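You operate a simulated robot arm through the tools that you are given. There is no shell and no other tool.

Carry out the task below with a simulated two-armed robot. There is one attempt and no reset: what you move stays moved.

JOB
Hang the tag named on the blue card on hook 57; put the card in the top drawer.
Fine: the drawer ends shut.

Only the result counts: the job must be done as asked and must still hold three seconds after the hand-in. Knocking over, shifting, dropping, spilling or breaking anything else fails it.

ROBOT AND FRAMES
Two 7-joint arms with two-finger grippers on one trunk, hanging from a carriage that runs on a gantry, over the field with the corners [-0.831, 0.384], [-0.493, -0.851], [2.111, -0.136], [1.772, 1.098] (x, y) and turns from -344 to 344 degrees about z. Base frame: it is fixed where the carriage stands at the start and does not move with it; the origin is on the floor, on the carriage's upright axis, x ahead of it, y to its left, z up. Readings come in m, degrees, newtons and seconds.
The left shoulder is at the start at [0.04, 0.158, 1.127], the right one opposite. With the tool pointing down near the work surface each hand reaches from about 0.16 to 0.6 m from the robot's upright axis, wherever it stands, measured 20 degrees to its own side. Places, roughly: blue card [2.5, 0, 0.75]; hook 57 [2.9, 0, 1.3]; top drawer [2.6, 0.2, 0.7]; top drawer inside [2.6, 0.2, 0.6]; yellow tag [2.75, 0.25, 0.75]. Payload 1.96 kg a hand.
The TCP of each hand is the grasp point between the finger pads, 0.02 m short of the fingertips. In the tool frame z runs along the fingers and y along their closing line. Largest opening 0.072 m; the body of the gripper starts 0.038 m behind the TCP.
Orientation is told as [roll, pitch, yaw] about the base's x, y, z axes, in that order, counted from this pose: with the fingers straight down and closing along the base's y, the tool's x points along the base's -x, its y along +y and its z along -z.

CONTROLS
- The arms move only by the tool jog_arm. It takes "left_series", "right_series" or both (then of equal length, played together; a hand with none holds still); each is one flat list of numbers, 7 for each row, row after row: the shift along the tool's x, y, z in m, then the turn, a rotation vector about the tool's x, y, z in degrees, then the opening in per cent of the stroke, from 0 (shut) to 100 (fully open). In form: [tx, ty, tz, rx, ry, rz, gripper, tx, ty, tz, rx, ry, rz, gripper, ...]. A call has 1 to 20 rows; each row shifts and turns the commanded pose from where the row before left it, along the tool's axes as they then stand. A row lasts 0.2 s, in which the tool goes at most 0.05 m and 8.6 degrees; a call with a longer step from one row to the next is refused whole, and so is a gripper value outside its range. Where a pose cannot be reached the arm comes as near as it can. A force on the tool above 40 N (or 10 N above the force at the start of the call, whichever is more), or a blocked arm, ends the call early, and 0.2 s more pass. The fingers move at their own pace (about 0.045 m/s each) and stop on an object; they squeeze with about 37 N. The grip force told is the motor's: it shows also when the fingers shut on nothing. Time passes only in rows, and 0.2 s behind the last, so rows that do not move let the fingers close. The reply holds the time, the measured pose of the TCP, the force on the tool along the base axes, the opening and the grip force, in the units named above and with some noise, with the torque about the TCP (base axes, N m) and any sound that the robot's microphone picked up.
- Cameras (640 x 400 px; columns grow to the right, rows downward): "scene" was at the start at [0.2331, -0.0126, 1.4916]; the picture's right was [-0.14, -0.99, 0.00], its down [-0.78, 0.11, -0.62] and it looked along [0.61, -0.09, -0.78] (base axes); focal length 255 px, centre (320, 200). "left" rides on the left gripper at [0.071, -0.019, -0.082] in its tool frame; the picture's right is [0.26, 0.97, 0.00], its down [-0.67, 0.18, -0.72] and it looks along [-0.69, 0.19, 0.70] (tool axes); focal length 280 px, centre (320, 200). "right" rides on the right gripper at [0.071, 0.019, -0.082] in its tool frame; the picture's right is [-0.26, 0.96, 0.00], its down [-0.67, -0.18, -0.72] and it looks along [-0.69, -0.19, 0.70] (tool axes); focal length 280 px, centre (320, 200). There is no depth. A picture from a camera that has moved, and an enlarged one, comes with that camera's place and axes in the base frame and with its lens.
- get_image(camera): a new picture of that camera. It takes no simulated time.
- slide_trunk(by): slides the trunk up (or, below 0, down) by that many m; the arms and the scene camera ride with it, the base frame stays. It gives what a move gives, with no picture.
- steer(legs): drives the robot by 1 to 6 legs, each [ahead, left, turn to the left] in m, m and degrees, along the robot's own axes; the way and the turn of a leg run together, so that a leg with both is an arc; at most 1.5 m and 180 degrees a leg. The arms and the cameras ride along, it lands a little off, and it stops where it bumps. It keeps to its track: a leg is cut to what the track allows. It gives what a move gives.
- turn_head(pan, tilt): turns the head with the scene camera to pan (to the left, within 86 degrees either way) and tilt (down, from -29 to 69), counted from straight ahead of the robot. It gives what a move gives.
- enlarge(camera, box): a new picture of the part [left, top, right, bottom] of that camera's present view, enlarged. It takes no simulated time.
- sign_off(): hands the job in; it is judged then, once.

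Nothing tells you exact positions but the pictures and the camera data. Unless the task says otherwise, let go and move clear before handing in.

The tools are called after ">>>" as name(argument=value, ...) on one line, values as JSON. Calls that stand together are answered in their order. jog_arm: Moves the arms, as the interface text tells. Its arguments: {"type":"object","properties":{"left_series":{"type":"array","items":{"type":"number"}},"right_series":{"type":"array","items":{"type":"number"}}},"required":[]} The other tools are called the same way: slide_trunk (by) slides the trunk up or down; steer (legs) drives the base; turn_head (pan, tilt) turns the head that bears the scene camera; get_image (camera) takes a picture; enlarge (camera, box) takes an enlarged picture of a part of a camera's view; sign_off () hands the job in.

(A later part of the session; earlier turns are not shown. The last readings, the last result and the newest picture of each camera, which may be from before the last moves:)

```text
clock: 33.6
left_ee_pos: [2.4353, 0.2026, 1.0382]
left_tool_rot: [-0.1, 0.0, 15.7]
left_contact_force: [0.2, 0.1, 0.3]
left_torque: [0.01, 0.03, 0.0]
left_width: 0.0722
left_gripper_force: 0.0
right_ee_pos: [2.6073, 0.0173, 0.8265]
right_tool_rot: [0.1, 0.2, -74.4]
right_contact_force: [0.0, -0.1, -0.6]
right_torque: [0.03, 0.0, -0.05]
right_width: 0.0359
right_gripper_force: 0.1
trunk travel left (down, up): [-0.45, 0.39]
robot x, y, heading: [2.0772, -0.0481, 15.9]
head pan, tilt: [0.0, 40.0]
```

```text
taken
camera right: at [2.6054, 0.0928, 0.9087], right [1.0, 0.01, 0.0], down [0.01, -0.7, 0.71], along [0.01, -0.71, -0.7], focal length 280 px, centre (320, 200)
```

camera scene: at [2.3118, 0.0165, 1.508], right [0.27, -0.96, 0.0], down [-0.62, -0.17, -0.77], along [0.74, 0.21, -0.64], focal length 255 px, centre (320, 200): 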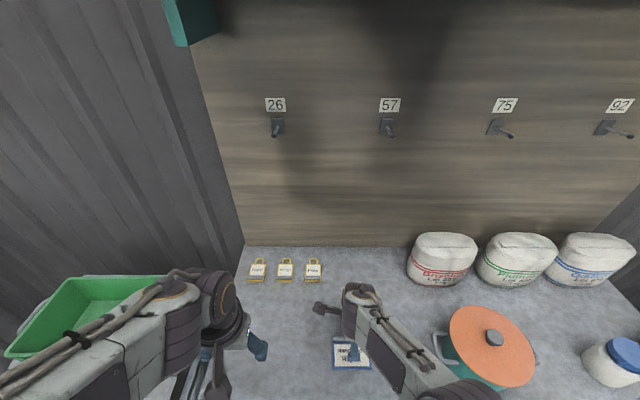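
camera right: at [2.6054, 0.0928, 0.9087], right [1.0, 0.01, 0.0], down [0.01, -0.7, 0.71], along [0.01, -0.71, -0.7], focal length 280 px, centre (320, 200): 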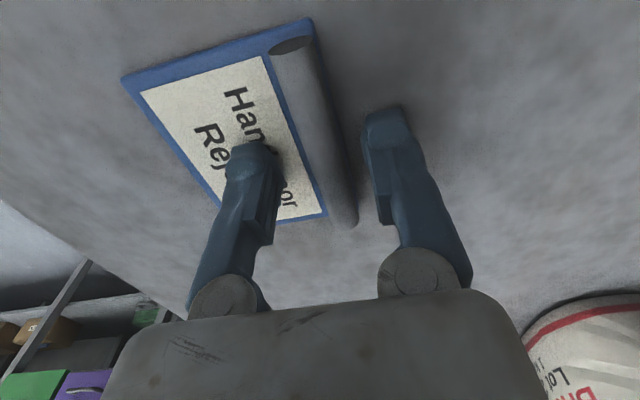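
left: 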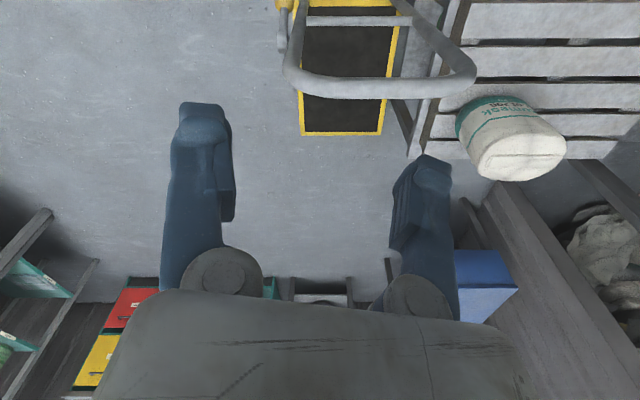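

Centred, without contact at z 0.8265 at half opening. I lower a touch to feel the plate.

>>> jog_arm(right_series=[0, 0, 0.001, 0, 0, 0, 50, 0, 0, 0.0007, 0, 0, 0, 50])

```text
clock: 34.2
left_ee_pos: [2.436, 0.2025, 1.0401]
left_tool_rot: [-0.1, 0.0, 15.7]
left_contact_force: [0.1, 0.4, -0.2]
left_torque: [-0.02, 0.03, 0.02]
left_width: 0.0719
left_gripper_force: 0.2
right_ee_pos: [2.6068, 0.0181, 0.8245]
right_tool_rot: [0.0, 0.2, -74.3]
right_contact_force: [-0.5, -0.2, 4.0]
right_torque: [-0.03, 0.17, -0.04]
right_width: 0.0366
right_gripper_force: 0.6
trunk travel left (down, up): [-0.45, 0.39]
robot x, y, heading: [2.0814, -0.0487, 15.9]
head pan, tilt: [0.0, 40.0]
```

A 4 N touch at z 0.8245. I close now from here, in steps.

>>> jog_arm(right_series=[0, 0, 0, 0, 0, 0, 38, 0, 0, 0.0003, 0, 0, 0, 25, 0, 0, 0.0003, 0, 0, 0, 10, 0, 0, 0.0004, 0, 0, 0, 0, 0, 0, 0, 0, 0, 0, 0, 0, 0, 0, 0, 0, 0, 0])

>>> enlarge(camera="right", box=[170, 40, 490, 240])

```text
clock: 35.6
left_ee_pos: [2.4364, 0.2044, 1.0404]
left_tool_rot: [0.0, 0.0, 15.6]
left_contact_force: [0.4, -0.5, 0.1]
left_torque: [-0.01, 0.03, -0.01]
left_width: 0.0717
left_gripper_force: 0.0
right_ee_pos: [2.6074, 0.0175, 0.8242]
right_tool_rot: [0.0, 0.0, -74.4]
right_contact_force: [0.5, -1.3, 5.4]
right_torque: [-0.07, 0.01, -0.12]
right_width: 0.0121
right_gripper_force: 37.0
trunk travel left (down, up): [-0.45, 0.39]
robot x, y, heading: [2.0808, -0.0489, 15.7]
head pan, tilt: [0.0, 40.0]
```

```text
2.00 times, centred on (330, 140) of right
camera zoom: at [2.6057, 0.0928, 0.9063], right [1.0, 0.01, 0.0], down [0.01, -0.7, 0.71], along [0.01, -0.71, -0.7], focal length 561 px, centre (300, 320)
```

zoom: 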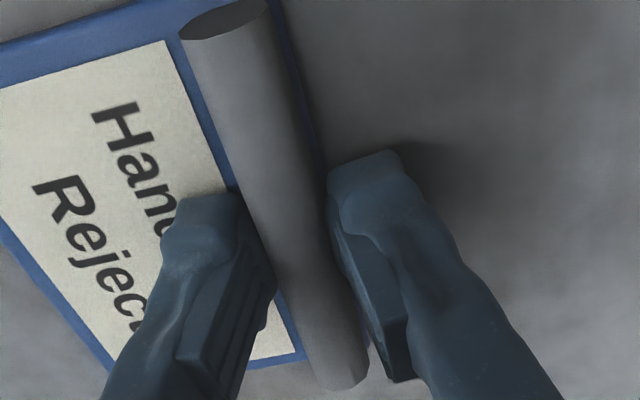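

It holds at 12 mm with 37 N, now 4 mm lower on the rod than before. I lift slowly and check early.

>>> jog_arm(right_series=[0, 0, -0.003, 0, 0, 0, 0, 0, 0, -0.004, 0, 0, 0, 0, 0, 0, -0.005, 0, 0, 0, 0, 0, 0, -0.008, 0, 0, 0, 0])

>>> get_image(camera="right")

```text
clock: 36.6
left_ee_pos: [2.4356, 0.2038, 1.0406]
left_tool_rot: [0.0, 0.0, 15.8]
left_contact_force: [0.1, 0.8, 0.4]
left_torque: [-0.01, 0.0, 0.01]
left_width: 0.0719
left_gripper_force: 0.0
right_ee_pos: [2.6054, 0.0198, 0.8427]
right_tool_rot: [0.1, 0.1, -74.3]
right_contact_force: [-0.8, 0.3, -0.8]
right_torque: [0.01, -0.04, -0.02]
right_width: 0.012
right_gripper_force: 37.3
trunk travel left (down, up): [-0.45, 0.39]
robot x, y, heading: [2.0762, -0.046, 15.7]
head pan, tilt: [0.0, 40.0]
```

```text
taken
camera right: at [2.6053, 0.0927, 0.9266], right [1.0, 0.01, 0.0], down [0.01, -0.7, 0.71], along [0.01, -0.71, -0.7], focal length 280 px, centre (320, 200)
```

right: 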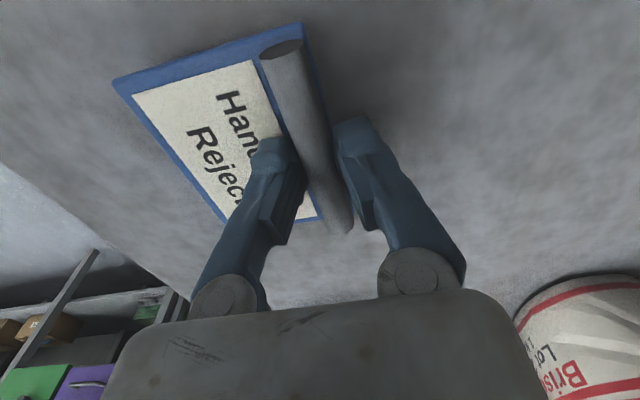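

The card is lifted with the hand. I raise it further, slowly.

>>> jog_arm(right_series=[0, 0, -0.015, 0, 0, 0, 0, 0, 0, -0.02, 0, 0, 0, 0, 0, 0, -0.02, 0, 0, 0, 0, 0, 0, -0.02, 0, 0, 0, 0, 0, 0, -0.02, 0, 0, 0, 0, 0, 0, -0.02, 0, 0, 0, 0])

>>> get_image(camera="right")

>>> get_image(camera="scene")

```text
clock: 38.0
left_ee_pos: [2.4352, 0.2034, 1.0383]
left_tool_rot: [0.0, 0.0, 15.7]
left_contact_force: [-0.5, -0.2, -0.1]
left_torque: [-0.02, 0.01, 0.01]
left_width: 0.0721
left_gripper_force: 0.1
right_ee_pos: [2.608, 0.017, 0.9583]
right_tool_rot: [-0.1, 0.0, -74.4]
right_contact_force: [-0.4, -0.1, 0.0]
right_torque: [-0.03, 0.02, -0.03]
right_width: 0.012
right_gripper_force: 37.2
trunk travel left (down, up): [-0.45, 0.39]
robot x, y, heading: [2.0785, -0.048, 15.5]
head pan, tilt: [0.0, 40.0]
```

```text
taken
camera right: at [2.6055, 0.0926, 1.0409], right [1.0, 0.01, 0.0], down [0.01, -0.7, 0.72], along [0.01, -0.72, -0.7], focal length 280 px, centre (320, 200)
```

right: 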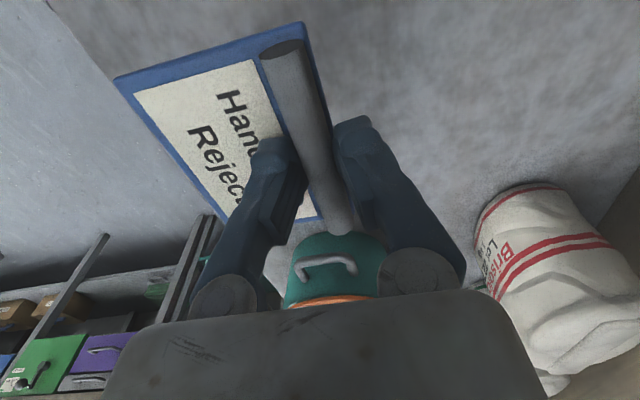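

```text
taken
camera scene: at [2.3116, 0.0164, 1.508], right [0.27, -0.96, 0.0], down [-0.62, -0.17, -0.77], along [0.74, 0.21, -0.64], focal length 255 px, centre (320, 200)
```

scene: 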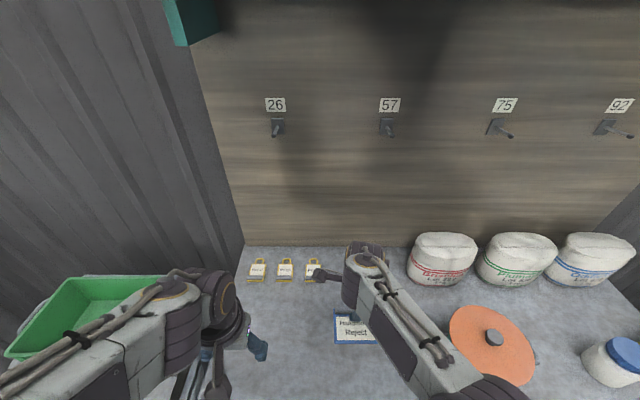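

The card is held firmly and level. I now drive back 0.27 m to get room for the drawer and move the right hand with the card aside to the right and up.

>>> steer(legs=[[-0.27, 0, 0]])

>>> jog_arm(right_series=[-0.033, -0.022, -0.015, 0, 0, 0, 0, -0.033, -0.022, -0.015, 0, 0, 0, 0, -0.033, -0.022, -0.015, 0, 0, 0, 0, -0.033, -0.022, -0.015, 0, 0, 0, 0, -0.033, -0.022, -0.015, 0, 0, 0, 0, -0.033, -0.022, -0.015, 0, 0, 0, 0])

>>> turn_head(pan=0, tilt=52)

>>> get_image(camera="scene")

```text
clock: 39.9
left_ee_pos: [2.1778, 0.1321, 1.0377]
left_tool_rot: [-0.1, 0.0, 15.9]
left_contact_force: [0.2, 0.4, -0.3]
left_torque: [-0.01, -0.04, 0.0]
left_width: 0.0719
left_gripper_force: 0.0
right_ee_pos: [2.3484, -0.055, 0.9575]
right_tool_rot: [-0.1, 0.0, -74.2]
right_contact_force: [-0.7, 0.8, -1.0]
right_torque: [0.0, -0.03, 0.0]
right_width: 0.0123
right_gripper_force: 36.7
trunk travel left (down, up): [-0.45, 0.39]
robot x, y, heading: [1.8189, -0.1189, 15.6]
head pan, tilt: [0.0, 40.0]
```

```text
clock: 41.3
left_ee_pos: [2.1775, 0.1297, 1.0387]
left_tool_rot: [0.0, 0.0, 15.8]
left_contact_force: [0.4, 0.2, 0.4]
left_torque: [-0.02, 0.01, -0.01]
left_width: 0.0721
left_gripper_force: 0.1
right_ee_pos: [2.2756, -0.2818, 1.0462]
right_tool_rot: [0.1, 0.1, -74.3]
right_contact_force: [0.2, -0.4, -0.7]
right_torque: [0.01, -0.03, 0.05]
right_width: 0.0121
right_gripper_force: 37.0
trunk travel left (down, up): [-0.45, 0.39]
robot x, y, heading: [1.8206, -0.1206, 15.7]
head pan, tilt: [0.0, 40.0]
```

```text
clock: 42.1
left_ee_pos: [2.1776, 0.1305, 1.0396]
left_tool_rot: [0.0, -0.1, 15.8]
left_contact_force: [0.2, 0.3, 0.5]
left_torque: [-0.05, 0.04, -0.01]
left_width: 0.0719
left_gripper_force: 0.1
right_ee_pos: [2.2765, -0.2804, 1.0482]
right_tool_rot: [0.0, 0.2, -74.3]
right_contact_force: [-0.2, 0.1, 0.1]
right_torque: [0.0, -0.02, 0.0]
right_width: 0.0121
right_gripper_force: 37.4
trunk travel left (down, up): [-0.45, 0.39]
robot x, y, heading: [1.8195, -0.118, 15.8]
head pan, tilt: [0.0, 52.0]
```

```text
taken
camera scene: at [2.0446, -0.0587, 1.4912], right [0.27, -0.96, 0.0], down [-0.76, -0.21, -0.62], along [0.59, 0.17, -0.79], focal length 255 px, centre (320, 200)
```

scene: 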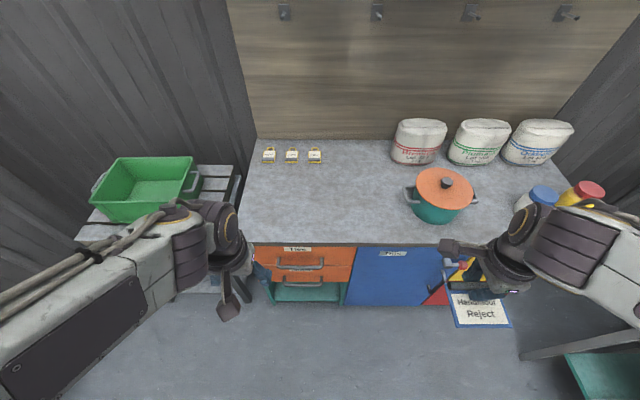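

The left hand is free and the drawer handles show well. I enlarge them to fix their position.

>>> enlarge(camera="scene", box=[240, 230, 370, 310])

>>> get_image(camera="left")

```text
4.92 times, centred on (305, 270) of scene
camera zoom: at [2.0446, -0.0587, 1.4912], right [0.27, -0.96, 0.0], down [-0.76, -0.21, -0.62], along [0.59, 0.17, -0.79], focal length 1257 px, centre (394, -145)
```

zoom: 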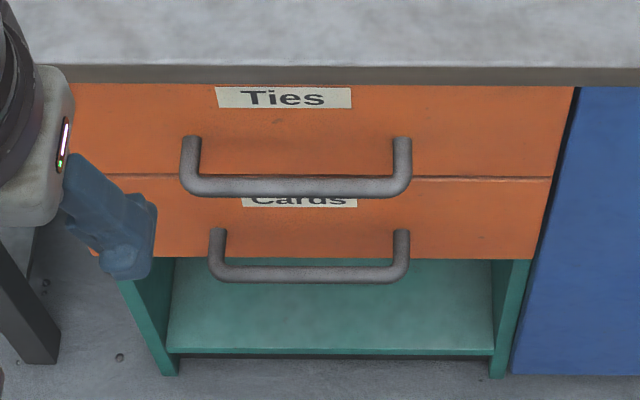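

```text
taken
camera left: at [2.1129, 0.092, 1.1205], right [-0.51, 0.86, 0.0], down [0.6, 0.36, 0.72], along [0.61, 0.37, -0.7], focal length 280 px, centre (320, 200)
```

left: 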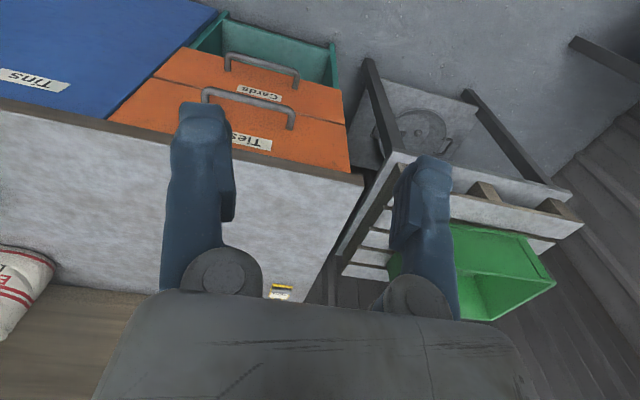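

I take the top handle's bar at about (2.365, 0.100, 0.672), 35 mm in front of the drawer face. I lower the trunk 0.2 m so that the left hand can come at it nearly level, then turn the left hand.

>>> slide_trunk(by=-0.2)

>>> jog_arm(left_series=[0, 0, 0, 0, 0, -8.2, 100, 0, 0, 0, 0, 0, -8.2, 100, 0, 0, 0, 0, 0, -8.2, 100, 0, 0, 0, 0, 0, -8.2, 100, 0, 0, 0, 0, 0, -8.2, 100, 0, 0, 0, 0, 0, -8.2, 100, 0, 0, 0, 0, 0, -8.2, 100, 0, 0, 0, 0, 0, -8.2, 100, 0, 0, 0, 0, 0, -8.2, 100, 0, 0, 0, 0, 0, -8.2, 100, 0, 0, 0, 0, 0, -8.0, 100])

>>> get_image(camera="scene")

```text
clock: 44.2
left_ee_pos: [2.1782, 0.1315, 0.8389]
left_tool_rot: [0.0, 0.0, 15.8]
left_contact_force: [-0.6, -0.8, 0.6]
left_torque: [-0.02, 0.04, 0.02]
left_width: 0.0722
left_gripper_force: 0.0
right_ee_pos: [2.2756, -0.2798, 0.8472]
right_tool_rot: [0.0, 0.1, -74.3]
right_contact_force: [-0.1, 0.4, -0.6]
right_torque: [-0.03, -0.02, 0.0]
right_width: 0.0121
right_gripper_force: 37.5
trunk travel left (down, up): [-0.25, 0.59]
robot x, y, heading: [1.8183, -0.1208, 15.7]
head pan, tilt: [0.0, 52.0]
```

```text
clock: 46.6
left_ee_pos: [2.1787, 0.1307, 0.84]
left_tool_rot: [0.0, 0.0, 105.9]
left_contact_force: [-0.4, -1.3, -0.2]
left_torque: [0.04, 0.02, -0.04]
left_width: 0.072
left_gripper_force: 0.0
right_ee_pos: [2.2756, -0.2804, 0.8474]
right_tool_rot: [0.1, 0.1, -74.2]
right_contact_force: [0.0, -0.8, -0.4]
right_torque: [0.02, 0.0, -0.04]
right_width: 0.0121
right_gripper_force: 37.3
trunk travel left (down, up): [-0.25, 0.59]
robot x, y, heading: [1.8189, -0.1235, 15.7]
head pan, tilt: [0.0, 52.0]
```

```text
taken
camera scene: at [2.0446, -0.0587, 1.2912], right [0.27, -0.96, 0.0], down [-0.76, -0.21, -0.62], along [0.59, 0.17, -0.79], focal length 255 px, centre (320, 200)
```

scene: 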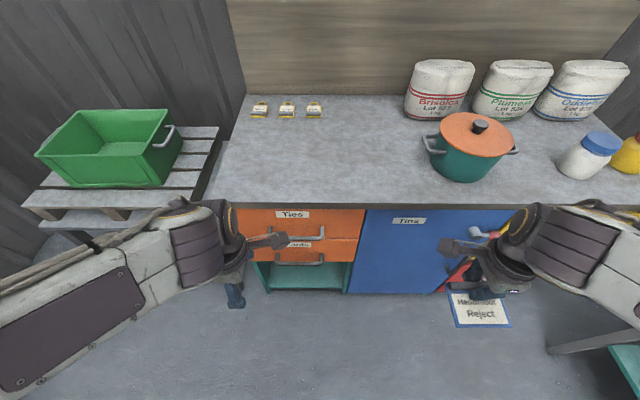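

The left hand is turned. I move it in front of the handle and pitch the tool forward by 80°.

>>> jog_arm(left_series=[0.04, -0.027, 0, 0, 0, 0, 100, 0.04, -0.027, 0, 0, 0, 0, 100, 0, 0, 0, 8, 0, 0, 100, 0, 0, 0, 8, 0, 0, 100, 0, 0, 0, 8, 0, 0, 100, 0, 0, 0, 8, 0, 0, 100, 0, 0, 0, 8, 0, 0, 100, 0, 0, 0, 8, 0, 0, 100, 0, 0, 0, 8, 0, 0, 100, 0, 0, 0, 8, 0, 0, 100, 0, 0, 0, 8, 0, 0, 100, 0, 0, 0, 8, 0, 0, 100])

>>> get_image(camera="scene")

>>> get_image(camera="left")

```text
clock: 49.2
left_ee_pos: [2.2509, 0.0678, 0.8403]
left_tool_rot: [-80.1, 0.0, 105.6]
left_contact_force: [0.5, 0.8, -0.8]
left_torque: [0.02, 0.01, 0.01]
left_width: 0.0719
left_gripper_force: 0.1
right_ee_pos: [2.2762, -0.28, 0.8482]
right_tool_rot: [0.0, 0.0, -74.3]
right_contact_force: [-0.7, -1.2, -0.5]
right_torque: [0.04, -0.04, -0.04]
right_width: 0.012
right_gripper_force: 36.7
trunk travel left (down, up): [-0.25, 0.59]
robot x, y, heading: [1.8205, -0.1246, 15.7]
head pan, tilt: [0.0, 52.0]
```

```text
taken
camera scene: at [2.0446, -0.0592, 1.2912], right [0.27, -0.96, 0.0], down [-0.76, -0.21, -0.62], along [0.59, 0.17, -0.79], focal length 255 px, centre (320, 200)
```

scene: 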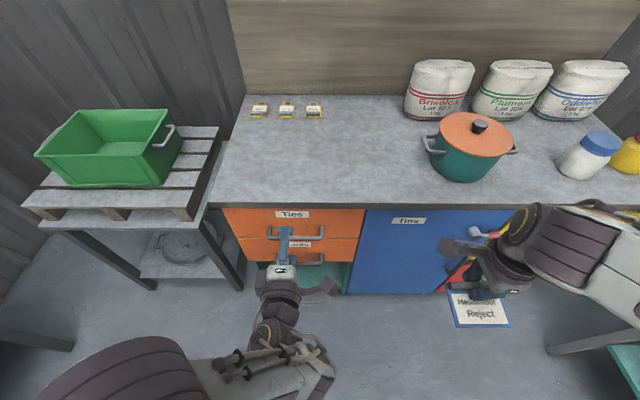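

```text
taken
camera left: at [2.1943, -0.0228, 0.8717], right [-0.09, -0.3, -0.95], down [-0.89, 0.45, -0.06], along [0.45, 0.84, -0.3], focal length 280 px, centre (320, 200)
```

left: 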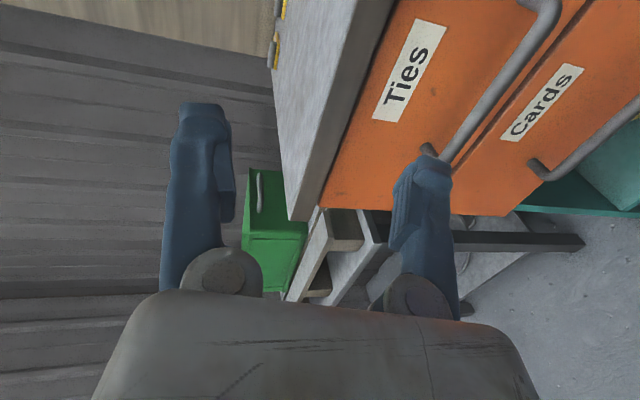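

The left hand now points forward just above and in front of the handle. I enlarge the scene view for another fix of the handle's height.

>>> enlarge(camera="scene", box=[210, 195, 370, 295])

```text
4.00 times, centred on (290, 245) of scene
camera zoom: at [2.0446, -0.0592, 1.2912], right [0.27, -0.96, 0.0], down [-0.76, -0.21, -0.62], along [0.59, 0.17, -0.79], focal length 1021 px, centre (440, 20)
```

zoom: 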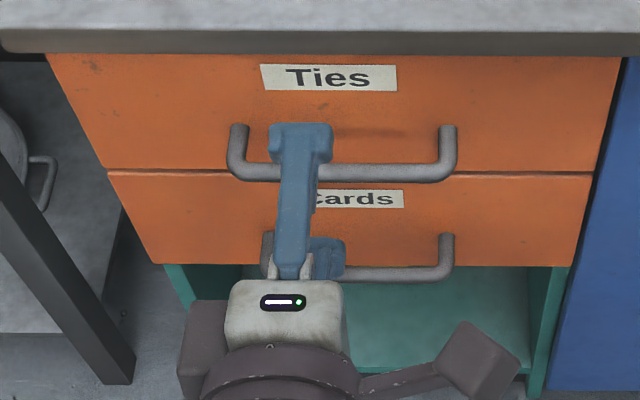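

Bar centre refined to about z 0.665, 0.354 m ahead of the head camera. I bring the left hand level with the bar, 6 cm short of it.

>>> jog_arm(left_series=[0, 0.0406, 0.0216, 0, 0, 0, 100, 0, 0.0406, 0.0216, 0, 0, 0, 100, 0, 0.0406, 0.0216, 0, 0, 0, 100, 0, 0.0406, 0.0216, 0, 0, 0, 100])

>>> get_image(camera="left")

>>> get_image(camera="scene")

```text
clock: 50.2
left_ee_pos: [2.3068, 0.0848, 0.6649]
left_tool_rot: [-80.1, -0.1, 105.9]
left_contact_force: [0.6, -0.2, -0.3]
left_torque: [-0.02, -0.02, 0.01]
left_width: 0.072
left_gripper_force: 0.1
right_ee_pos: [2.2767, -0.2807, 0.8479]
right_tool_rot: [-0.1, 0.1, -74.2]
right_contact_force: [0.4, 0.0, 0.3]
right_torque: [0.07, 0.01, 0.05]
right_width: 0.0124
right_gripper_force: 37.1
trunk travel left (down, up): [-0.25, 0.59]
robot x, y, heading: [1.8197, -0.1225, 15.8]
head pan, tilt: [0.0, 52.0]
```

```text
taken
camera left: at [2.2494, -0.0051, 0.6961], right [-0.09, -0.3, -0.95], down [-0.89, 0.45, -0.06], along [0.44, 0.84, -0.3], focal length 280 px, centre (320, 200)
```

left: 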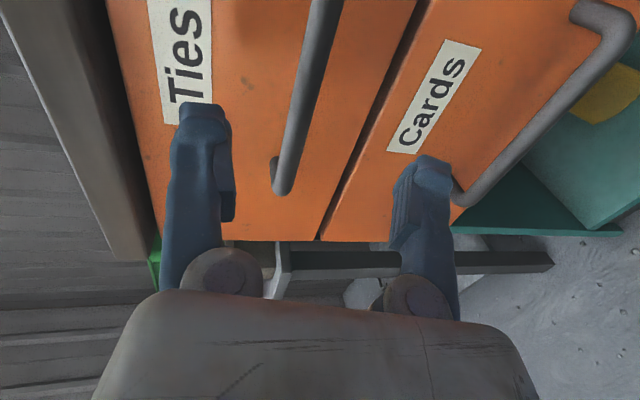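

```text
taken
camera scene: at [2.0445, -0.0585, 1.2912], right [0.27, -0.96, 0.0], down [-0.76, -0.21, -0.62], along [0.59, 0.17, -0.79], focal length 255 px, centre (320, 200)
```

scene: 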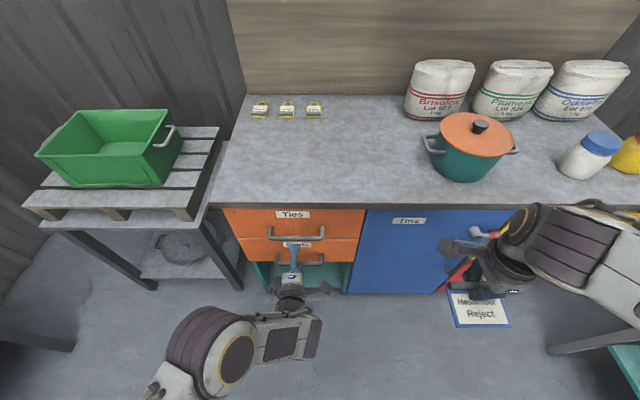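

The bar is at the height of the hand. I advance level by 58 mm so that the bar lies between the fingers.

>>> jog_arm(left_series=[0, -0.0051, 0.0289, 0, 0, 0, 100, 0, -0.0036, 0.02, 0, 0, 0, 100, 0, -0.0014, 0.008, 0, 0, 0, 100])

>>> get_image(camera="left")

```text
clock: 51.0
left_ee_pos: [2.3631, 0.0999, 0.6644]
left_tool_rot: [-80.0, -0.1, 105.8]
left_contact_force: [-0.6, 0.2, 0.5]
left_torque: [0.0, -0.01, 0.02]
left_width: 0.0719
left_gripper_force: 0.1
right_ee_pos: [2.2769, -0.2793, 0.8474]
right_tool_rot: [0.0, 0.1, -74.2]
right_contact_force: [0.4, -0.7, -0.4]
right_torque: [-0.02, 0.04, 0.0]
right_width: 0.0124
right_gripper_force: 37.6
trunk travel left (down, up): [-0.25, 0.59]
robot x, y, heading: [1.8198, -0.1195, 15.8]
head pan, tilt: [0.0, 52.0]
```

```text
taken
camera left: at [2.3056, 0.0097, 0.6972], right [-0.09, -0.3, -0.95], down [-0.89, 0.45, -0.06], along [0.44, 0.84, -0.31], focal length 280 px, centre (320, 200)
```

left: 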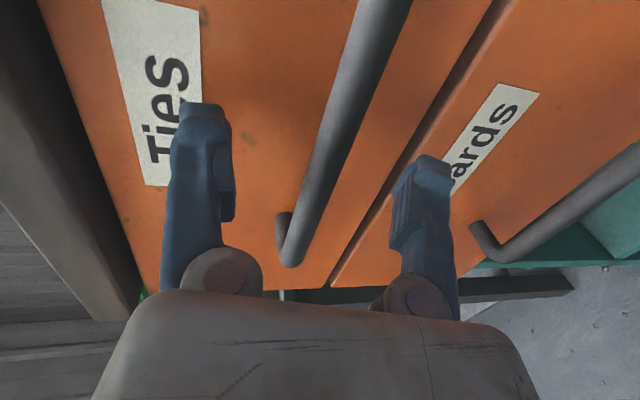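

The bar runs through the grasp point. I close the left fingers on it.

>>> jog_arm(left_series=[0, 0, 0, 0, 0, 0, 50, 0, 0, 0, 0, 0, 0, 0, 0, 0, 0, 0, 0, 0, 0, 0, 0, 0, 0, 0, 0, 0, 0, 0, 0, 0, 0, 0, 0, 0, 0, 0, 0, 0, 0, 0])

>>> get_image(camera="left")

```text
clock: 52.4
left_ee_pos: [2.3612, 0.0997, 0.6625]
left_tool_rot: [-79.7, 0.0, 105.7]
left_contact_force: [4.0, 1.4, -20.7]
left_torque: [-0.25, 0.16, 0.03]
left_width: 0.0129
left_gripper_force: 39.4
right_ee_pos: [2.2749, -0.2806, 0.8468]
right_tool_rot: [0.0, 0.0, -74.2]
right_contact_force: [0.3, -0.4, -0.3]
right_torque: [0.02, -0.01, 0.01]
right_width: 0.012
right_gripper_force: 37.2
trunk travel left (down, up): [-0.25, 0.59]
robot x, y, heading: [1.8203, -0.1182, 15.6]
head pan, tilt: [0.0, 52.0]
```

```text
taken
camera left: at [2.3037, 0.0088, 0.6957], right [-0.09, -0.3, -0.95], down [-0.89, 0.45, -0.05], along [0.44, 0.84, -0.31], focal length 280 px, centre (320, 200)
```

left: 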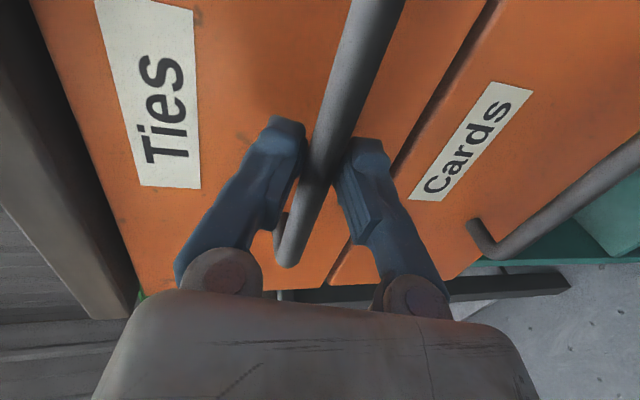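

The handle is gripped. I ease the vertical strain by 2 mm and pull the drawer 6 cm to see how it runs.

>>> jog_arm(left_series=[0, 0.0015, 0, 0, 0, 0, 0, 0, 0.0017, -0.01, 0, 0, 0, 0, 0, 0.0026, -0.015, 0, 0, 0, 0, 0, 0.0026, -0.015, 0, 0, 0, 0, 0, 0.0035, -0.02, 0, 0, 0, 0])

>>> get_image(camera="scene")

```text
clock: 53.6
left_ee_pos: [2.3021, 0.0827, 0.6636]
left_tool_rot: [-80.0, 0.0, 105.8]
left_contact_force: [-2.5, 1.5, -8.4]
left_torque: [-0.39, -0.05, 0.12]
left_width: 0.0131
left_gripper_force: 39.3
right_ee_pos: [2.2745, -0.2805, 0.8464]
right_tool_rot: [-0.2, 0.2, -74.3]
right_contact_force: [-0.7, 0.3, -0.2]
right_torque: [0.04, 0.01, 0.03]
right_width: 0.012
right_gripper_force: 37.4
trunk travel left (down, up): [-0.25, 0.59]
robot x, y, heading: [1.8195, -0.1232, 15.6]
head pan, tilt: [0.0, 52.0]
```

```text
taken
camera scene: at [2.0437, -0.0589, 1.291], right [0.27, -0.96, 0.0], down [-0.76, -0.21, -0.61], along [0.59, 0.17, -0.79], focal length 255 px, centre (320, 200)
```

scene: 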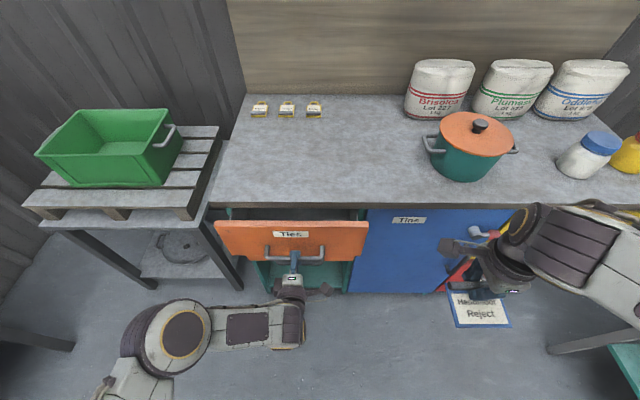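

The drawer slides out easily. I pull 0.13 m more.

>>> jog_arm(left_series=[0, 0.0035, -0.02, 0, 0, 0, 0, 0, 0.0035, -0.02, 0, 0, 0, 0, 0, 0.0035, -0.02, 0, 0, 0, 0, 0, 0.0035, -0.02, 0, 0, 0, 0, 0, 0.0035, -0.02, 0, 0, 0, 0, 0, 0.0035, -0.02, 0, 0, 0, 0, 0, 0.0018, -0.01, 0, 0, 0, 0])

>>> get_image(camera="scene")

```text
clock: 55.2
left_ee_pos: [2.1747, 0.0474, 0.6635]
left_tool_rot: [-79.9, -0.1, 105.8]
left_contact_force: [-1.4, 4.3, -24.0]
left_torque: [-0.43, 0.12, 0.1]
left_width: 0.013
left_gripper_force: 39.4
right_ee_pos: [2.2735, -0.2801, 0.8474]
right_tool_rot: [-0.1, 0.1, -74.3]
right_contact_force: [-0.7, -0.8, 0.2]
right_torque: [-0.02, -0.02, 0.0]
right_width: 0.012
right_gripper_force: 36.9
trunk travel left (down, up): [-0.25, 0.59]
robot x, y, heading: [1.8203, -0.1211, 15.3]
head pan, tilt: [0.0, 52.0]
```

```text
taken
camera scene: at [2.0436, -0.0584, 1.2908], right [0.27, -0.96, 0.0], down [-0.76, -0.21, -0.61], along [0.59, 0.17, -0.79], focal length 255 px, centre (320, 200)
```

scene: 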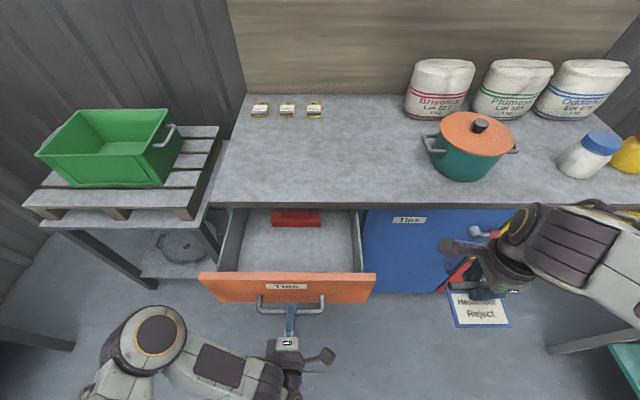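

The drawer is open about 19 cm, with a red item at the back inside. I release the handle with the left hand and back off, then raise the hand out of the way to the left.

>>> jog_arm(left_series=[0, 0, 0, 0, 0, 0, 50, 0, 0, 0, 0, 0, 0, 100, 0, 0, 0, 0, 0, 0, 100, 0, 0, 0, 0, 0, 0, 100, 0, 0.0035, -0.02, 0, 0, 0, 100, 0, 0.0035, -0.02, 0, 0, 0, 100, 0, 0.0035, -0.02, 0, 0, 0, 100])

>>> get_image(camera="scene")

```text
clock: 56.8
left_ee_pos: [2.132, 0.0385, 0.6618]
left_tool_rot: [-80.1, 0.0, 105.8]
left_contact_force: [-0.4, 0.3, 0.0]
left_torque: [0.03, 0.01, 0.01]
left_width: 0.0716
left_gripper_force: 0.2
left hand out of reach, approached as far as the arm can: row 7
right_ee_pos: [2.2757, -0.2802, 0.8484]
right_tool_rot: [0.0, 0.2, -74.2]
right_contact_force: [0.1, 0.1, -0.3]
right_torque: [-0.01, -0.01, 0.03]
right_width: 0.0119
right_gripper_force: 36.7
trunk travel left (down, up): [-0.25, 0.59]
robot x, y, heading: [1.8149, -0.1196, 15.8]
head pan, tilt: [0.0, 52.0]
```

```text
taken
camera scene: at [2.0445, -0.0586, 1.2911], right [0.27, -0.96, 0.0], down [-0.76, -0.21, -0.62], along [0.59, 0.17, -0.79], focal length 255 px, centre (320, 200)
```

scene: 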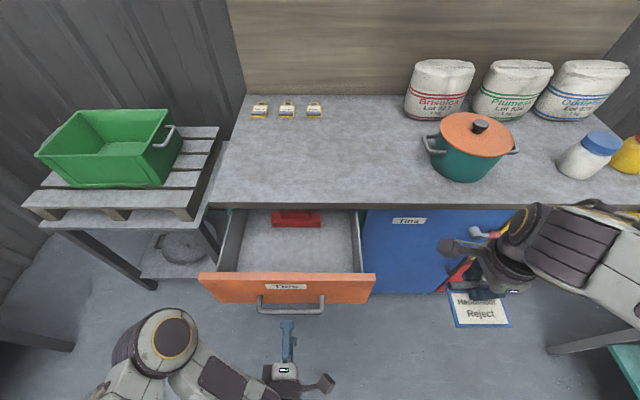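

The handle is free. I raise the left hand straight up and then leftwards.

>>> jog_arm(left_series=[0, -0.0394, -0.007, 0, 0, 0, 100, 0, -0.0394, -0.007, 0, 0, 0, 100, -0.03, -0.0345, -0.006, 0, 0, 0, 100, -0.03, -0.0345, -0.006, 0, 0, 0, 100, -0.03, -0.0345, -0.006, 0, 0, 0, 100, -0.03, -0.0345, -0.006, 0, 0, 0, 100])

>>> get_image(camera="scene")

```text
clock: 58.2
left_ee_pos: [2.123, 0.0657, 0.7755]
left_tool_rot: [-80.0, 0.0, 105.7]
left_contact_force: [0.8, -0.7, -0.3]
left_torque: [0.01, 0.02, 0.03]
left_width: 0.0721
left_gripper_force: 0.1
left hand out of reach, approached as far as the arm can: row 1, 3, 4, 5, 6
right_ee_pos: [2.2759, -0.2791, 0.8484]
right_tool_rot: [0.0, 0.0, -74.4]
right_contact_force: [-0.5, 0.9, 0.0]
right_torque: [-0.01, 0.01, -0.01]
right_width: 0.0121
right_gripper_force: 36.9
trunk travel left (down, up): [-0.25, 0.59]
robot x, y, heading: [1.8191, -0.12, 15.8]
head pan, tilt: [0.0, 52.0]
```

```text
taken
camera scene: at [2.0446, -0.0589, 1.2912], right [0.27, -0.96, 0.0], down [-0.76, -0.21, -0.62], along [0.59, 0.17, -0.79], focal length 255 px, centre (320, 200)
```

scene: 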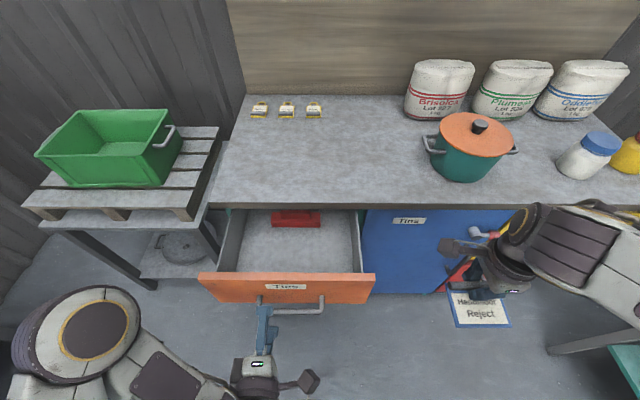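

The folded arm limits the level-pointing hand, so I pitch it back to pointing down, then raise it and take it left.

>>> jog_arm(left_series=[0, 0, 0, -8, 0, 0, 100, 0, 0, 0, -8, 0, 0, 100, 0, 0, 0, -8, 0, 0, 100, 0, 0, 0, -8, 0, 0, 100, 0, 0, 0, -8, 0, 0, 100, 0, 0, 0, -8, 0, 0, 100, 0, 0, 0, -8, 0, 0, 100, 0, 0, 0, -8, 0, 0, 100, 0, 0, 0, -8, 0, 0, 100, 0, 0, 0, -8, 0, 0, 100])

>>> get_image(camera="scene")

```text
clock: 60.4
left_ee_pos: [2.1188, 0.0683, 0.7491]
left_tool_rot: [-41.8, 1.1, 104.1]
left_contact_force: [0.5, 0.0, -0.6]
left_torque: [0.01, 0.0, -0.03]
left_width: 0.0716
left_gripper_force: 0.0
left hand out of reach, approached as far as the arm can: row 1, 2, 5, 6, 7, 8, 9, 10
right_ee_pos: [2.2761, -0.2803, 0.8465]
right_tool_rot: [0.0, 0.1, -74.2]
right_contact_force: [-0.9, 0.1, -0.6]
right_torque: [0.03, 0.0, 0.03]
right_width: 0.0122
right_gripper_force: 37.3
trunk travel left (down, up): [-0.25, 0.59]
robot x, y, heading: [1.8185, -0.1194, 15.7]
head pan, tilt: [0.0, 52.0]
```

```text
taken
camera scene: at [2.0446, -0.0587, 1.2912], right [0.27, -0.96, 0.0], down [-0.76, -0.21, -0.62], along [0.59, 0.17, -0.79], focal length 255 px, centre (320, 200)
```

scene: 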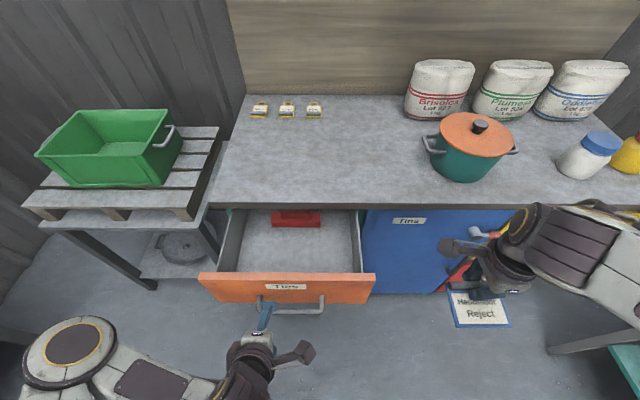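

The wrist is tightly folded; I first lift the hand straight up, then left and a little forward, from the pose it now has.

>>> jog_arm(left_series=[0, -0.0268, -0.0297, 0, 0, 0, 100, 0, -0.0268, -0.0297, 0, 0, 0, 100, 0, -0.0268, -0.0297, 0, 0, 0, 100, -0.03, -0.0268, -0.0297, 0, 0, 0, 100, -0.03, -0.015, 0.0134, 0, 0, 0, 100, -0.03, -0.015, 0.0134, 0, 0, 0, 100])

>>> get_image(camera="scene")

```text
clock: 61.8
left_ee_pos: [2.1428, 0.1375, 0.7575]
left_tool_rot: [-41.8, 1.1, 104.1]
left_contact_force: [-0.7, 0.6, 0.2]
left_torque: [-0.05, 0.0, -0.01]
left_width: 0.0721
left_gripper_force: 0.1
left hand out of reach, approached as far as the arm can: row 1, 2, 3, 4
right_ee_pos: [2.2774, -0.2793, 0.8478]
right_tool_rot: [0.0, 0.1, -74.3]
right_contact_force: [-0.5, 0.2, 1.1]
right_torque: [0.01, 0.0, 0.04]
right_width: 0.012
right_gripper_force: 36.7
trunk travel left (down, up): [-0.25, 0.59]
robot x, y, heading: [1.8202, -0.1177, 15.7]
head pan, tilt: [0.0, 52.0]
```

```text
taken
camera scene: at [2.0446, -0.0587, 1.2912], right [0.27, -0.96, 0.0], down [-0.76, -0.21, -0.62], along [0.59, 0.17, -0.79], focal length 255 px, centre (320, 200)
```

scene: 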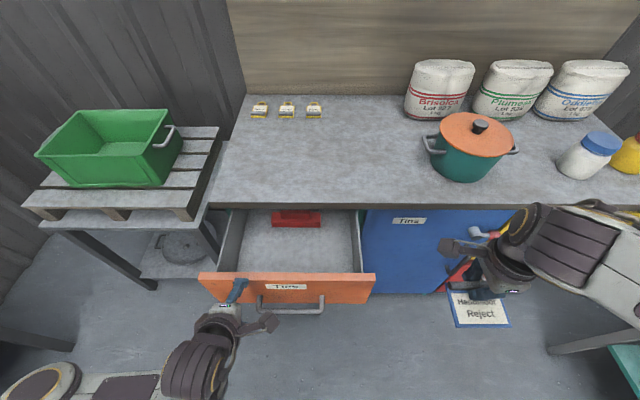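

Upward motion is blocked by the folded wrist, so I first take the hand further left, away from the shoulder, where there is free space, and then up.

>>> jog_arm(left_series=[-0.04, 0.0074, -0.0067, 0, 0, 0, 100, -0.04, 0, 0, 0, 0, 0, 100, -0.04, 0, 0, 0, 0, 0, 100, -0.03, -0.0268, -0.0297, 0, 0, 0, 100, -0.02, -0.0268, -0.0297, 0, 0, 0, 100, 0, -0.0268, -0.0297, 0, 0, 0, 100])

>>> get_image(camera="scene")

```text
clock: 63.2
left_ee_pos: [2.1029, 0.2396, 0.7745]
left_tool_rot: [-42.0, 1.0, 104.2]
left_contact_force: [-1.1, -0.1, 0.2]
left_torque: [0.01, 0.0, -0.02]
left_width: 0.0719
left_gripper_force: 0.0
left hand out of reach, approached as far as the arm can: row 3, 4, 5, 6
right_ee_pos: [2.2771, -0.2801, 0.8474]
right_tool_rot: [0.0, 0.1, -74.3]
right_contact_force: [-1.0, -0.1, 0.3]
right_torque: [-0.01, -0.06, 0.0]
right_width: 0.0118
right_gripper_force: 37.3
trunk travel left (down, up): [-0.25, 0.59]
robot x, y, heading: [1.8179, -0.1196, 15.6]
head pan, tilt: [0.0, 52.0]
```

```text
taken
camera scene: at [2.0446, -0.0586, 1.2912], right [0.27, -0.96, 0.0], down [-0.76, -0.21, -0.62], along [0.59, 0.17, -0.79], focal length 255 px, centre (320, 200)
```

scene: 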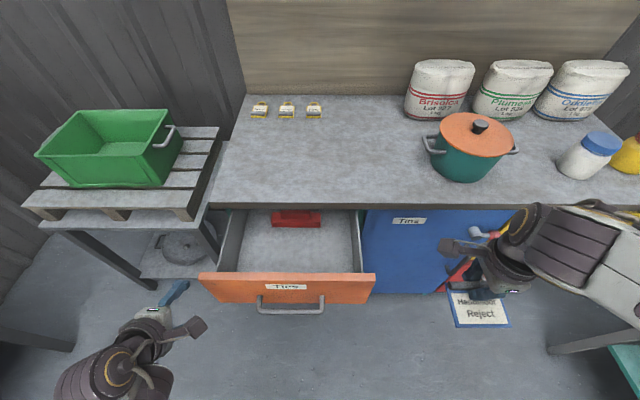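

The left hand is clear of the drawer. I raise the right hand with the card 5 cm and shift the robot left and slightly forward so that the right arm can reach over the open drawer.

>>> jog_arm(right_series=[0, 0, -0.025, 0, 0, 0, 0, 0, 0, -0.025, 0, 0, 0, 0])

>>> steer(legs=[[0.06, 0.15, 0]])

>>> get_image(camera="scene")

```text
clock: 63.8
left_ee_pos: [2.1049, 0.2398, 0.7741]
left_tool_rot: [-42.1, 1.0, 104.2]
left_contact_force: [0.5, 0.2, 0.5]
left_torque: [-0.01, 0.0, -0.01]
left_width: 0.072
left_gripper_force: 0.1
right_ee_pos: [2.2764, -0.2802, 0.8963]
right_tool_rot: [-0.1, 0.0, -74.2]
right_contact_force: [0.1, 0.3, 0.2]
right_torque: [0.0, 0.0, 0.0]
right_width: 0.012
right_gripper_force: 37.0
trunk travel left (down, up): [-0.25, 0.59]
robot x, y, heading: [1.8164, -0.1253, 16.0]
head pan, tilt: [0.0, 52.0]
```

```text
clock: 65.3
left_ee_pos: [2.1205, 0.3999, 0.7755]
left_tool_rot: [-42.1, 1.0, 104.2]
left_contact_force: [-0.4, -0.3, 0.2]
left_torque: [0.01, -0.02, 0.01]
left_width: 0.0721
left_gripper_force: 0.1
right_ee_pos: [2.2943, -0.1199, 0.8978]
right_tool_rot: [0.0, 0.1, -74.1]
right_contact_force: [-0.6, 0.2, -0.7]
right_torque: [0.0, -0.04, 0.0]
right_width: 0.0128
right_gripper_force: 36.9
trunk travel left (down, up): [-0.25, 0.59]
robot x, y, heading: [1.8351, 0.0408, 15.9]
head pan, tilt: [0.0, 52.0]
```

```text
taken
camera scene: at [2.0614, 0.1022, 1.2912], right [0.27, -0.96, 0.0], down [-0.76, -0.21, -0.62], along [0.59, 0.17, -0.79], focal length 255 px, centre (320, 200)
```

scene: 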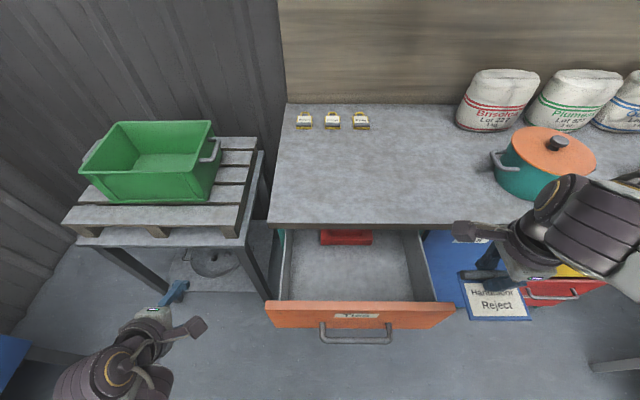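

The right hand is now just right of the open drawer. I enlarge the drawer to see its inside edges.

>>> enlarge(camera="scene", box=[250, 210, 480, 350])

```text
2.78 times, centred on (365, 280) of scene
camera zoom: at [2.0614, 0.1022, 1.2912], right [0.27, -0.96, 0.0], down [-0.76, -0.21, -0.62], along [0.59, 0.17, -0.79], focal length 710 px, centre (195, -23)
```

zoom: 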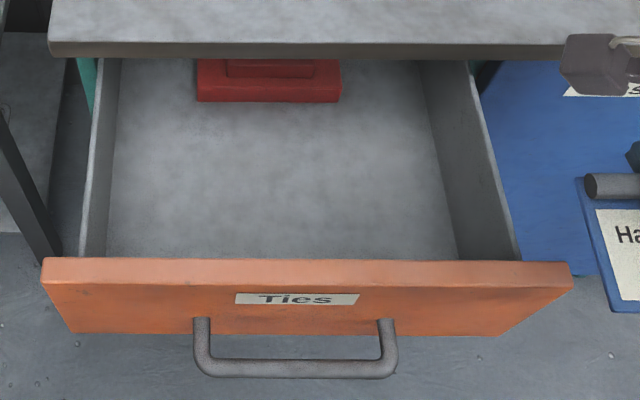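

Drawer inside: about 0.16–0.32 m ahead of the camera, centre 0.085 m right, floor near z 0.63, and free in its front half. I bring the card over it at the present height.

>>> jog_arm(right_series=[0.0384, 0.0172, 0, 0, 0, 0, 0, 0.0384, 0.0172, 0, 0, 0, 0, 0, 0.0384, 0.0172, 0, 0, 0, 0, 0, 0.0384, 0.0172, 0, 0, 0, 0, 0, 0.0384, 0.0172, 0, 0, 0, 0, 0])

>>> get_image(camera="scene")

>>> get_image(camera="right")

```text
clock: 66.5
left_ee_pos: [2.1196, 0.4006, 0.7754]
left_tool_rot: [-42.2, 1.0, 104.4]
left_contact_force: [0.4, 0.4, 0.5]
left_torque: [-0.02, 0.01, -0.04]
left_width: 0.0721
left_gripper_force: 0.0
right_ee_pos: [2.3232, 0.0917, 0.8966]
right_tool_rot: [0.1, 0.1, -74.2]
right_contact_force: [0.7, -0.1, 0.0]
right_torque: [-0.04, -0.04, -0.01]
right_width: 0.0118
right_gripper_force: 37.3
trunk travel left (down, up): [-0.25, 0.59]
robot x, y, heading: [1.8363, 0.0381, 15.8]
head pan, tilt: [0.0, 52.0]
```

```text
taken
camera scene: at [2.0613, 0.1026, 1.2912], right [0.27, -0.96, 0.0], down [-0.76, -0.21, -0.62], along [0.59, 0.17, -0.79], focal length 255 px, centre (320, 200)
```

scene: 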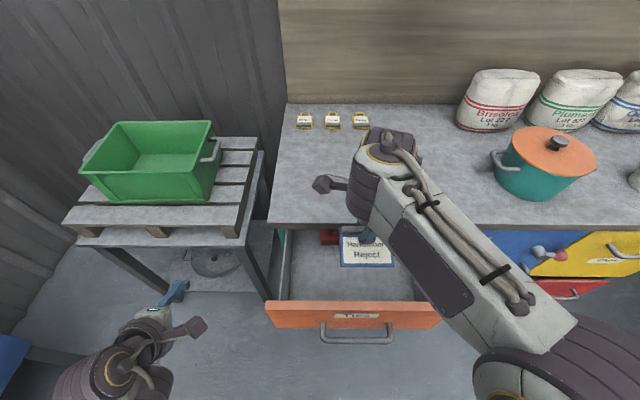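

```text
taken
camera right: at [2.3219, 0.1648, 0.9796], right [1.0, 0.01, 0.0], down [0.01, -0.7, 0.71], along [0.01, -0.71, -0.7], focal length 280 px, centre (320, 200)
```

right: 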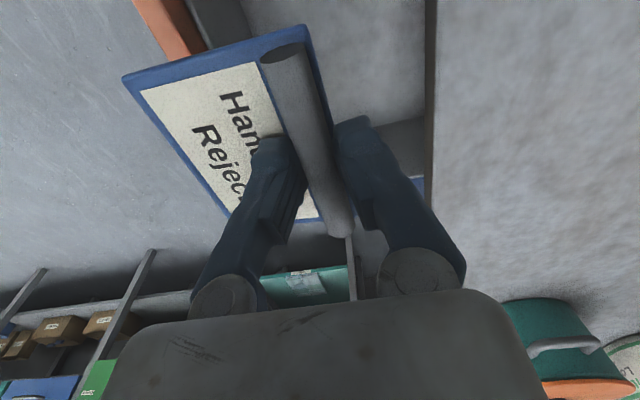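

The card is over the front half of the drawer, clear of the bench edge. I lower it in steps to z ≈0.70.

>>> jog_arm(right_series=[0, -0.006, 0.03, 0, 0, 0, 0, 0, 0, 0.03, 0, 0, 0, 0, 0, 0, 0.03, 0, 0, 0, 0, 0, 0, 0.03, 0, 0, 0, 0, 0, 0, 0.03, 0, 0, 0, 0, 0, 0, 0.03, 0, 0, 0, 0, 0, 0, 0.015, 0, 0, 0, 0])

>>> get_image(camera="right")

>>> get_image(camera="scene")

```text
clock: 68.1
left_ee_pos: [2.1199, 0.4004, 0.7754]
left_tool_rot: [-42.0, 1.0, 104.2]
left_contact_force: [0.2, -0.3, 0.7]
left_torque: [0.02, 0.04, -0.01]
left_width: 0.0721
left_gripper_force: 0.1
right_ee_pos: [2.3182, 0.0869, 0.7009]
right_tool_rot: [0.0, 0.1, -74.3]
right_contact_force: [-0.5, -0.3, -0.3]
right_torque: [-0.02, 0.0, 0.04]
right_width: 0.0118
right_gripper_force: 37.0
trunk travel left (down, up): [-0.25, 0.59]
robot x, y, heading: [1.8359, 0.0435, 15.8]
head pan, tilt: [0.0, 52.0]
```

```text
taken
camera right: at [2.3175, 0.1607, 0.7845], right [1.0, 0.01, 0.0], down [0.01, -0.7, 0.71], along [0.01, -0.71, -0.7], focal length 280 px, centre (320, 200)
```

right: 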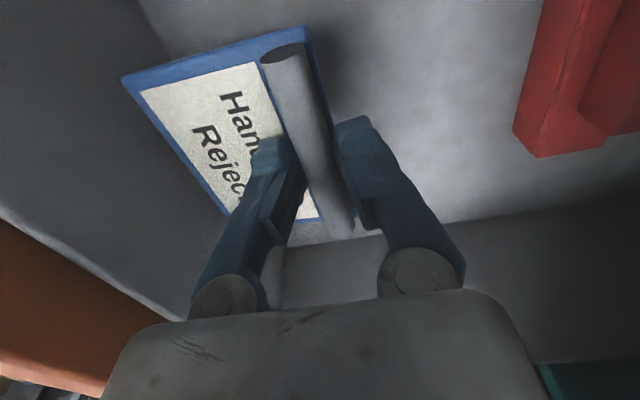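

```text
taken
camera scene: at [2.0613, 0.1017, 1.2912], right [0.27, -0.96, 0.0], down [-0.76, -0.21, -0.62], along [0.59, 0.17, -0.79], focal length 255 px, centre (320, 200)
```

scene: 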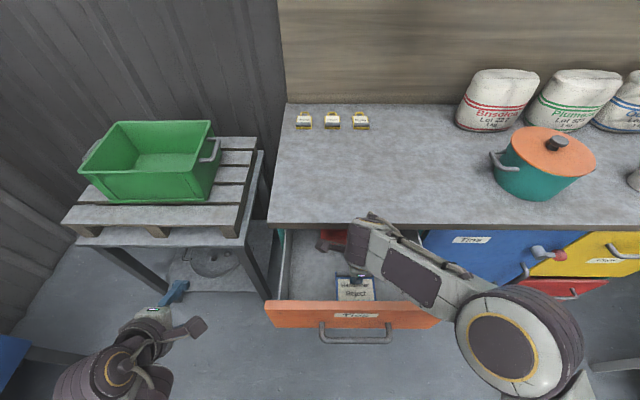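

Inside the drawer now and clear all round. I lower further in small steps to feel for the floor.

>>> jog_arm(right_series=[0, 0, 0.01, 0, 0, 0, 0, 0, 0, 0.01, 0, 0, 0, 0, 0, 0, 0.006, 0, 0, 0, 0, 0, 0, 0.004, 0, 0, 0, 0])

>>> get_image(camera="right")

```text
clock: 69.1
left_ee_pos: [2.1206, 0.4003, 0.7754]
left_tool_rot: [-42.1, 1.0, 104.3]
left_contact_force: [0.6, 0.1, 0.3]
left_torque: [0.03, 0.02, 0.0]
left_width: 0.0722
left_gripper_force: 0.1
right_ee_pos: [2.3181, 0.0867, 0.6725]
right_tool_rot: [0.1, -0.1, -74.2]
right_contact_force: [-0.8, 0.1, -0.8]
right_torque: [0.02, 0.01, 0.02]
right_width: 0.0122
right_gripper_force: 36.8
trunk travel left (down, up): [-0.25, 0.59]
robot x, y, heading: [1.8342, 0.0383, 15.9]
head pan, tilt: [0.0, 52.0]
```

```text
taken
camera right: at [2.3166, 0.1607, 0.7555], right [1.0, 0.01, 0.0], down [0.01, -0.7, 0.71], along [0.01, -0.71, -0.7], focal length 280 px, centre (320, 200)
```

right: 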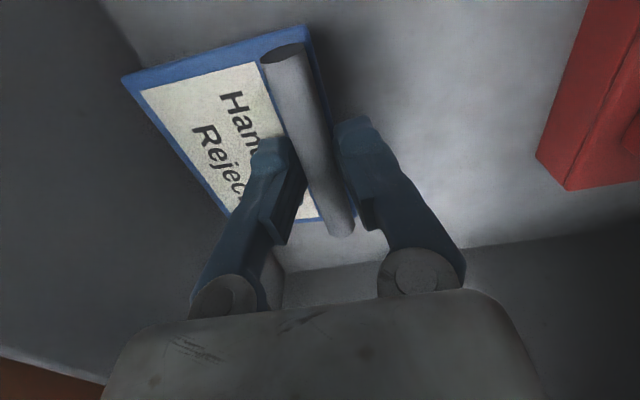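

No contact yet at z 0.6725. I go on in 3 mm steps.

>>> jog_arm(right_series=[0, 0, 0.004, 0, 0, 0, 0, 0, 0, 0.004, 0, 0, 0, 0, 0, 0, 0.003, 0, 0, 0, 0])

```text
clock: 69.9
left_ee_pos: [2.1206, 0.4001, 0.7756]
left_tool_rot: [-42.0, 0.9, 104.3]
left_contact_force: [-0.2, 0.2, -0.6]
left_torque: [-0.01, 0.01, 0.0]
left_width: 0.072
left_gripper_force: 0.1
right_ee_pos: [2.3189, 0.087, 0.6615]
right_tool_rot: [0.0, 0.1, -74.2]
right_contact_force: [-0.5, 0.0, 0.6]
right_torque: [0.0, -0.01, 0.01]
right_width: 0.0123
right_gripper_force: 36.8
trunk travel left (down, up): [-0.25, 0.59]
robot x, y, heading: [1.8319, 0.037, 15.5]
head pan, tilt: [0.0, 52.0]
```

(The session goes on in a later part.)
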